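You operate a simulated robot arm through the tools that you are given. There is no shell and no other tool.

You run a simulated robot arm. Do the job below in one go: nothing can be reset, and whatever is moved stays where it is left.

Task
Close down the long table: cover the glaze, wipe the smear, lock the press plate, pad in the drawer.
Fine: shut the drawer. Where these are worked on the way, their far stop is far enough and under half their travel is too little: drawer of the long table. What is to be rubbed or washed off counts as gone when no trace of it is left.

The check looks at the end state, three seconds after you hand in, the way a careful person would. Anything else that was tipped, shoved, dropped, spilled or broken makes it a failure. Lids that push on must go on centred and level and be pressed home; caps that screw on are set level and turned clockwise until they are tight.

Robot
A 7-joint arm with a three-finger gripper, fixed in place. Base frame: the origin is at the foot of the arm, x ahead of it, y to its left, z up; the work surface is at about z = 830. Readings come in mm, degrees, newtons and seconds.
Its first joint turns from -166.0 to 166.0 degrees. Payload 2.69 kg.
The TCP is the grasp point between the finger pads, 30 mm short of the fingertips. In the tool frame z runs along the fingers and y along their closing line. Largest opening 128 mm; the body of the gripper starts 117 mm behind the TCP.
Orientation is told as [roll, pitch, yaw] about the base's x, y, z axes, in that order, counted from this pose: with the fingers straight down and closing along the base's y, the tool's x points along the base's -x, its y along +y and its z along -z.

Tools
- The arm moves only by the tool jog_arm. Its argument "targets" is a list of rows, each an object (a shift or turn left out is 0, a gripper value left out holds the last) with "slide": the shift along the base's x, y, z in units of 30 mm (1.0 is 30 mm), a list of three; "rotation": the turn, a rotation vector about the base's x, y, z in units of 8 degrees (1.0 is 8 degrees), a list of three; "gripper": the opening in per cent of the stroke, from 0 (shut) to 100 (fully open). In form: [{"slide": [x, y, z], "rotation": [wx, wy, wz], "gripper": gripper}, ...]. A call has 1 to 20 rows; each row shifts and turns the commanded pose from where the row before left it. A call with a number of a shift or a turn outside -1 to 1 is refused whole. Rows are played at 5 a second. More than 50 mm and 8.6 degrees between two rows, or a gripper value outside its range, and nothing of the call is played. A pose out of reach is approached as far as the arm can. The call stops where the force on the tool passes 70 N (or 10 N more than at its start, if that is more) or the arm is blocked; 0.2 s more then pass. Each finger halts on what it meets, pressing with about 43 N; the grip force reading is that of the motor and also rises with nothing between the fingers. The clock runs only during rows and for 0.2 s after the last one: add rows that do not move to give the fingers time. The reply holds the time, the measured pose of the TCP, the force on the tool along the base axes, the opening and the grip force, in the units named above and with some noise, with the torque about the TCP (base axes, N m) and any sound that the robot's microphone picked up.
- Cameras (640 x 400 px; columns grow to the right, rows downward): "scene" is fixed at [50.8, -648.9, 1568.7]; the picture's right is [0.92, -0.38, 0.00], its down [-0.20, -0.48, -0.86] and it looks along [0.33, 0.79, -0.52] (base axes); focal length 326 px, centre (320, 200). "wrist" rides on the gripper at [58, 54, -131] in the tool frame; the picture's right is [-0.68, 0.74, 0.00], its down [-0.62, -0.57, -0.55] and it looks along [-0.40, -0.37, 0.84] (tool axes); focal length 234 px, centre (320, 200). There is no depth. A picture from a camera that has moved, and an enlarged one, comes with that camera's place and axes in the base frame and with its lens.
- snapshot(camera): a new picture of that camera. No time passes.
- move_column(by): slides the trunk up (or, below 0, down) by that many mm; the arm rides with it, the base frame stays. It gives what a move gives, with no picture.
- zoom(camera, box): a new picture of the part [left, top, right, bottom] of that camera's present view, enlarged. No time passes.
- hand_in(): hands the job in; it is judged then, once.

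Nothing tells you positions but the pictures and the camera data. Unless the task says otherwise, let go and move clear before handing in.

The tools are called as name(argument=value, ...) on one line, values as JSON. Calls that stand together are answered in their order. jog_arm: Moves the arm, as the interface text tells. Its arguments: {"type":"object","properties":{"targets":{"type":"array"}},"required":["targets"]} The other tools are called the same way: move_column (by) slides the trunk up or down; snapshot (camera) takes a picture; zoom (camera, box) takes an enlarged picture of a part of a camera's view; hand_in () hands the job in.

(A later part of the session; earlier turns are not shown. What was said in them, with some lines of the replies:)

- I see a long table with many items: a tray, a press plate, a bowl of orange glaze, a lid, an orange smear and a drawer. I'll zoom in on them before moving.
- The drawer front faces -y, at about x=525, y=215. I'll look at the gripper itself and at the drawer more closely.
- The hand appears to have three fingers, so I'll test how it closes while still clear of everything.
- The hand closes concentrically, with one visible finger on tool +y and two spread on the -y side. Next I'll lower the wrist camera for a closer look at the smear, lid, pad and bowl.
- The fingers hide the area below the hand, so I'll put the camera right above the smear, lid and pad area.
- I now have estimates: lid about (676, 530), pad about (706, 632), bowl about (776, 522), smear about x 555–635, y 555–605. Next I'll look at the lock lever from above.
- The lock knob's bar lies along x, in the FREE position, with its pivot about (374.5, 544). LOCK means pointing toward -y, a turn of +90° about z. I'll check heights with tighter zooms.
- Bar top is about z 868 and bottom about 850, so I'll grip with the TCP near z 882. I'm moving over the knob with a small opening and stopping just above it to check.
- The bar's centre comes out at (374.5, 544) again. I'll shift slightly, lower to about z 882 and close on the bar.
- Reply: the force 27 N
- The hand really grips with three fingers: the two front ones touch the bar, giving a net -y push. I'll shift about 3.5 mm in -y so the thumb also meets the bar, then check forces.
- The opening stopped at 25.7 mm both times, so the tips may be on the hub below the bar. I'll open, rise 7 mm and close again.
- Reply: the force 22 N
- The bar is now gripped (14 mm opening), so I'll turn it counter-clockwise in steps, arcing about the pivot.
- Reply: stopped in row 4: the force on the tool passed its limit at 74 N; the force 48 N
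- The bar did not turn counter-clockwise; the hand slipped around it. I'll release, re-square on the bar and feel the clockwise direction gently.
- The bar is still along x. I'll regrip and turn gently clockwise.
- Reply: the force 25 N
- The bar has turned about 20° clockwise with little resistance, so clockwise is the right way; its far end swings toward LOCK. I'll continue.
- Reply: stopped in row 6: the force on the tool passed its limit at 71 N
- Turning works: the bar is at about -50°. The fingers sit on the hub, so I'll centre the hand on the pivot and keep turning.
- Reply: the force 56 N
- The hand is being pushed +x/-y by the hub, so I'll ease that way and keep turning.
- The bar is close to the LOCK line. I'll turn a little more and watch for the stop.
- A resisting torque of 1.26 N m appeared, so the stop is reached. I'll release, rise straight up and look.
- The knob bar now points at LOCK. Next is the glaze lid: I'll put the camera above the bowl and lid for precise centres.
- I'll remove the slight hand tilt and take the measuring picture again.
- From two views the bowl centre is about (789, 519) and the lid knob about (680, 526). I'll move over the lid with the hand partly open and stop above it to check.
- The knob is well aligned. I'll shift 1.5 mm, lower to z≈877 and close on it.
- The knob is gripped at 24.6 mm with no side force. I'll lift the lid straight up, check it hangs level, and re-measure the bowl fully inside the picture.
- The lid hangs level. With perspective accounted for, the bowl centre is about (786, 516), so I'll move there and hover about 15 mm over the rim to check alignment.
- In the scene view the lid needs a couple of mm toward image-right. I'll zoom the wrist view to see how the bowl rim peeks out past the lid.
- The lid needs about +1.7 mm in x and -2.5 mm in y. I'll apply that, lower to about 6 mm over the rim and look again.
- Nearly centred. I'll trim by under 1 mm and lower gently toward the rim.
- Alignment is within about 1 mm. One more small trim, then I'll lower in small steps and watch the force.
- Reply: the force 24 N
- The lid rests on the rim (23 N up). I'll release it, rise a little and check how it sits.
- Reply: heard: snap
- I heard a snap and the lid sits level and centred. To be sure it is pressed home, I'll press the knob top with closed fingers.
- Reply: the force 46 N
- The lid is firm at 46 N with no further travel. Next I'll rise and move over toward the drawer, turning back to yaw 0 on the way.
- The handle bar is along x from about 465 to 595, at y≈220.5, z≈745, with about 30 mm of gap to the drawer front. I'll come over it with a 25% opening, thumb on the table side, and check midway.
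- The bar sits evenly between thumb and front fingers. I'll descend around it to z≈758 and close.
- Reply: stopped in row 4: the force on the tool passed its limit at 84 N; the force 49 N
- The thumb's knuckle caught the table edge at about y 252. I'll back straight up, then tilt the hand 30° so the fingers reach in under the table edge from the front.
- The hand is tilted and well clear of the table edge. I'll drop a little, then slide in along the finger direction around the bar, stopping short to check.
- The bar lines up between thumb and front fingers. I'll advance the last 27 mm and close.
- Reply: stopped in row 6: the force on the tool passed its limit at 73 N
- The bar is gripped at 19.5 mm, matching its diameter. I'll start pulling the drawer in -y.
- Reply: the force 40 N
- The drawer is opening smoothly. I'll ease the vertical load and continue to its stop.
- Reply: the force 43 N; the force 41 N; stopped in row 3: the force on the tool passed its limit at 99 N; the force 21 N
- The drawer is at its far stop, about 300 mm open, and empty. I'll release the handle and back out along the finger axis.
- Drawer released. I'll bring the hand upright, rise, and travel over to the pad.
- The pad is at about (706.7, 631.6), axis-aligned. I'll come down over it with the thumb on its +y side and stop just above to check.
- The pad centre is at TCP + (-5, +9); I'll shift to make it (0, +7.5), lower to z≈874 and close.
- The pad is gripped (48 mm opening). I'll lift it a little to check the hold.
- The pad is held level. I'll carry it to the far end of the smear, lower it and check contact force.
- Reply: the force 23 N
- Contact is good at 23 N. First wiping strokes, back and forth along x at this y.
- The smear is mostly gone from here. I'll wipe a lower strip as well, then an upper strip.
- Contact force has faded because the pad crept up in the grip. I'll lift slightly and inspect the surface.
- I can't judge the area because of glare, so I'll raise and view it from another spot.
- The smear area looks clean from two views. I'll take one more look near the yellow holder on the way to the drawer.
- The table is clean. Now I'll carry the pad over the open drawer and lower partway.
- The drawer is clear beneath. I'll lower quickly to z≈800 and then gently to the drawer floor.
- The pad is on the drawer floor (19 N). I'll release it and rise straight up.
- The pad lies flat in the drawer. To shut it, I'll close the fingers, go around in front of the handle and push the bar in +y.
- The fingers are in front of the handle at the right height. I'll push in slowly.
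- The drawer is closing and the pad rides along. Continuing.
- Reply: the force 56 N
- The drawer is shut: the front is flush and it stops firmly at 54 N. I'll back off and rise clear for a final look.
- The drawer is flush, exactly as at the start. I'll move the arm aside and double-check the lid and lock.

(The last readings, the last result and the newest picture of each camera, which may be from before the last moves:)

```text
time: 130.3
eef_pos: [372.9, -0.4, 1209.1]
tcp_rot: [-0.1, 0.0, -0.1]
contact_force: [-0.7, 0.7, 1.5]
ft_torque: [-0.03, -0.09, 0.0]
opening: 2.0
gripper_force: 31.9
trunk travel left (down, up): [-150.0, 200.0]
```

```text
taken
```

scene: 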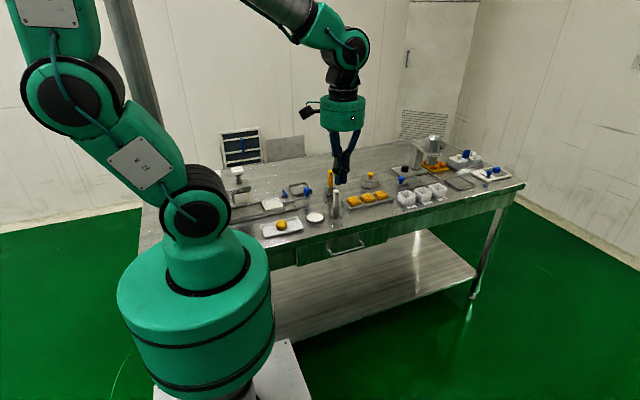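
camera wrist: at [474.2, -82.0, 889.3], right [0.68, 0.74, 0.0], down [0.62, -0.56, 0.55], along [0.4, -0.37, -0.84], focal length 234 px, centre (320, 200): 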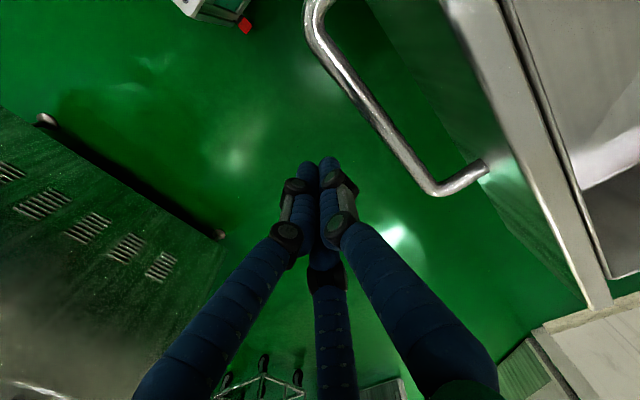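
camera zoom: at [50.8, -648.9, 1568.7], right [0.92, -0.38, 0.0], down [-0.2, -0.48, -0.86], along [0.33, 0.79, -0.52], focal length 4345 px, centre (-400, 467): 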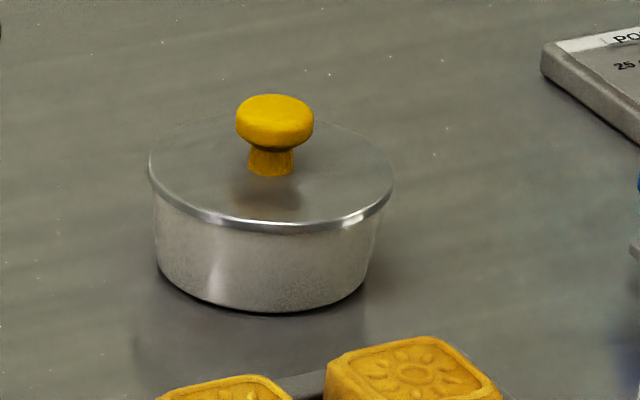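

The lid sits level on the glaze, the lock points to LOCK, the smear is gone, and the pad is in the shut drawer. Nothing else looks disturbed, so I'm handing in.

hand_in()

```text
The job is handed in.
```

The long table is closed down and the job is handed in; I don't have the check's verdict yet.

- **Glaze:** The lid is on the bowl, centred and level. It snapped when I set it down, and a further press at about 46 N moved it no more. The bowl shifted by roughly 1 mm as the lid made contact.
- **Press plate:** The blue knob points at LOCK, turned clockwise to its stop. I first tried it the other way and it would not move; I saw no damage from that.
- **Smear:** I wiped the area in three overlapping strips, though the pad lost contact pressure during the last two. Afterwards I found no trace of it from the fixed camera or from a glare-free wrist view.
- **Pad and drawer:** I pulled the drawer to its far stop, laid the pad flat on its floor, and pushed the drawer shut until it stopped firmly. The front is flush and looks the same as at the start.

While reaching for the drawer handle, a finger bumped the table edge and the arm stopped at 84 N. I backed off and approached at a tilt instead. Nothing else on the table looked moved in the final pictures, and the arm is clear of everything.
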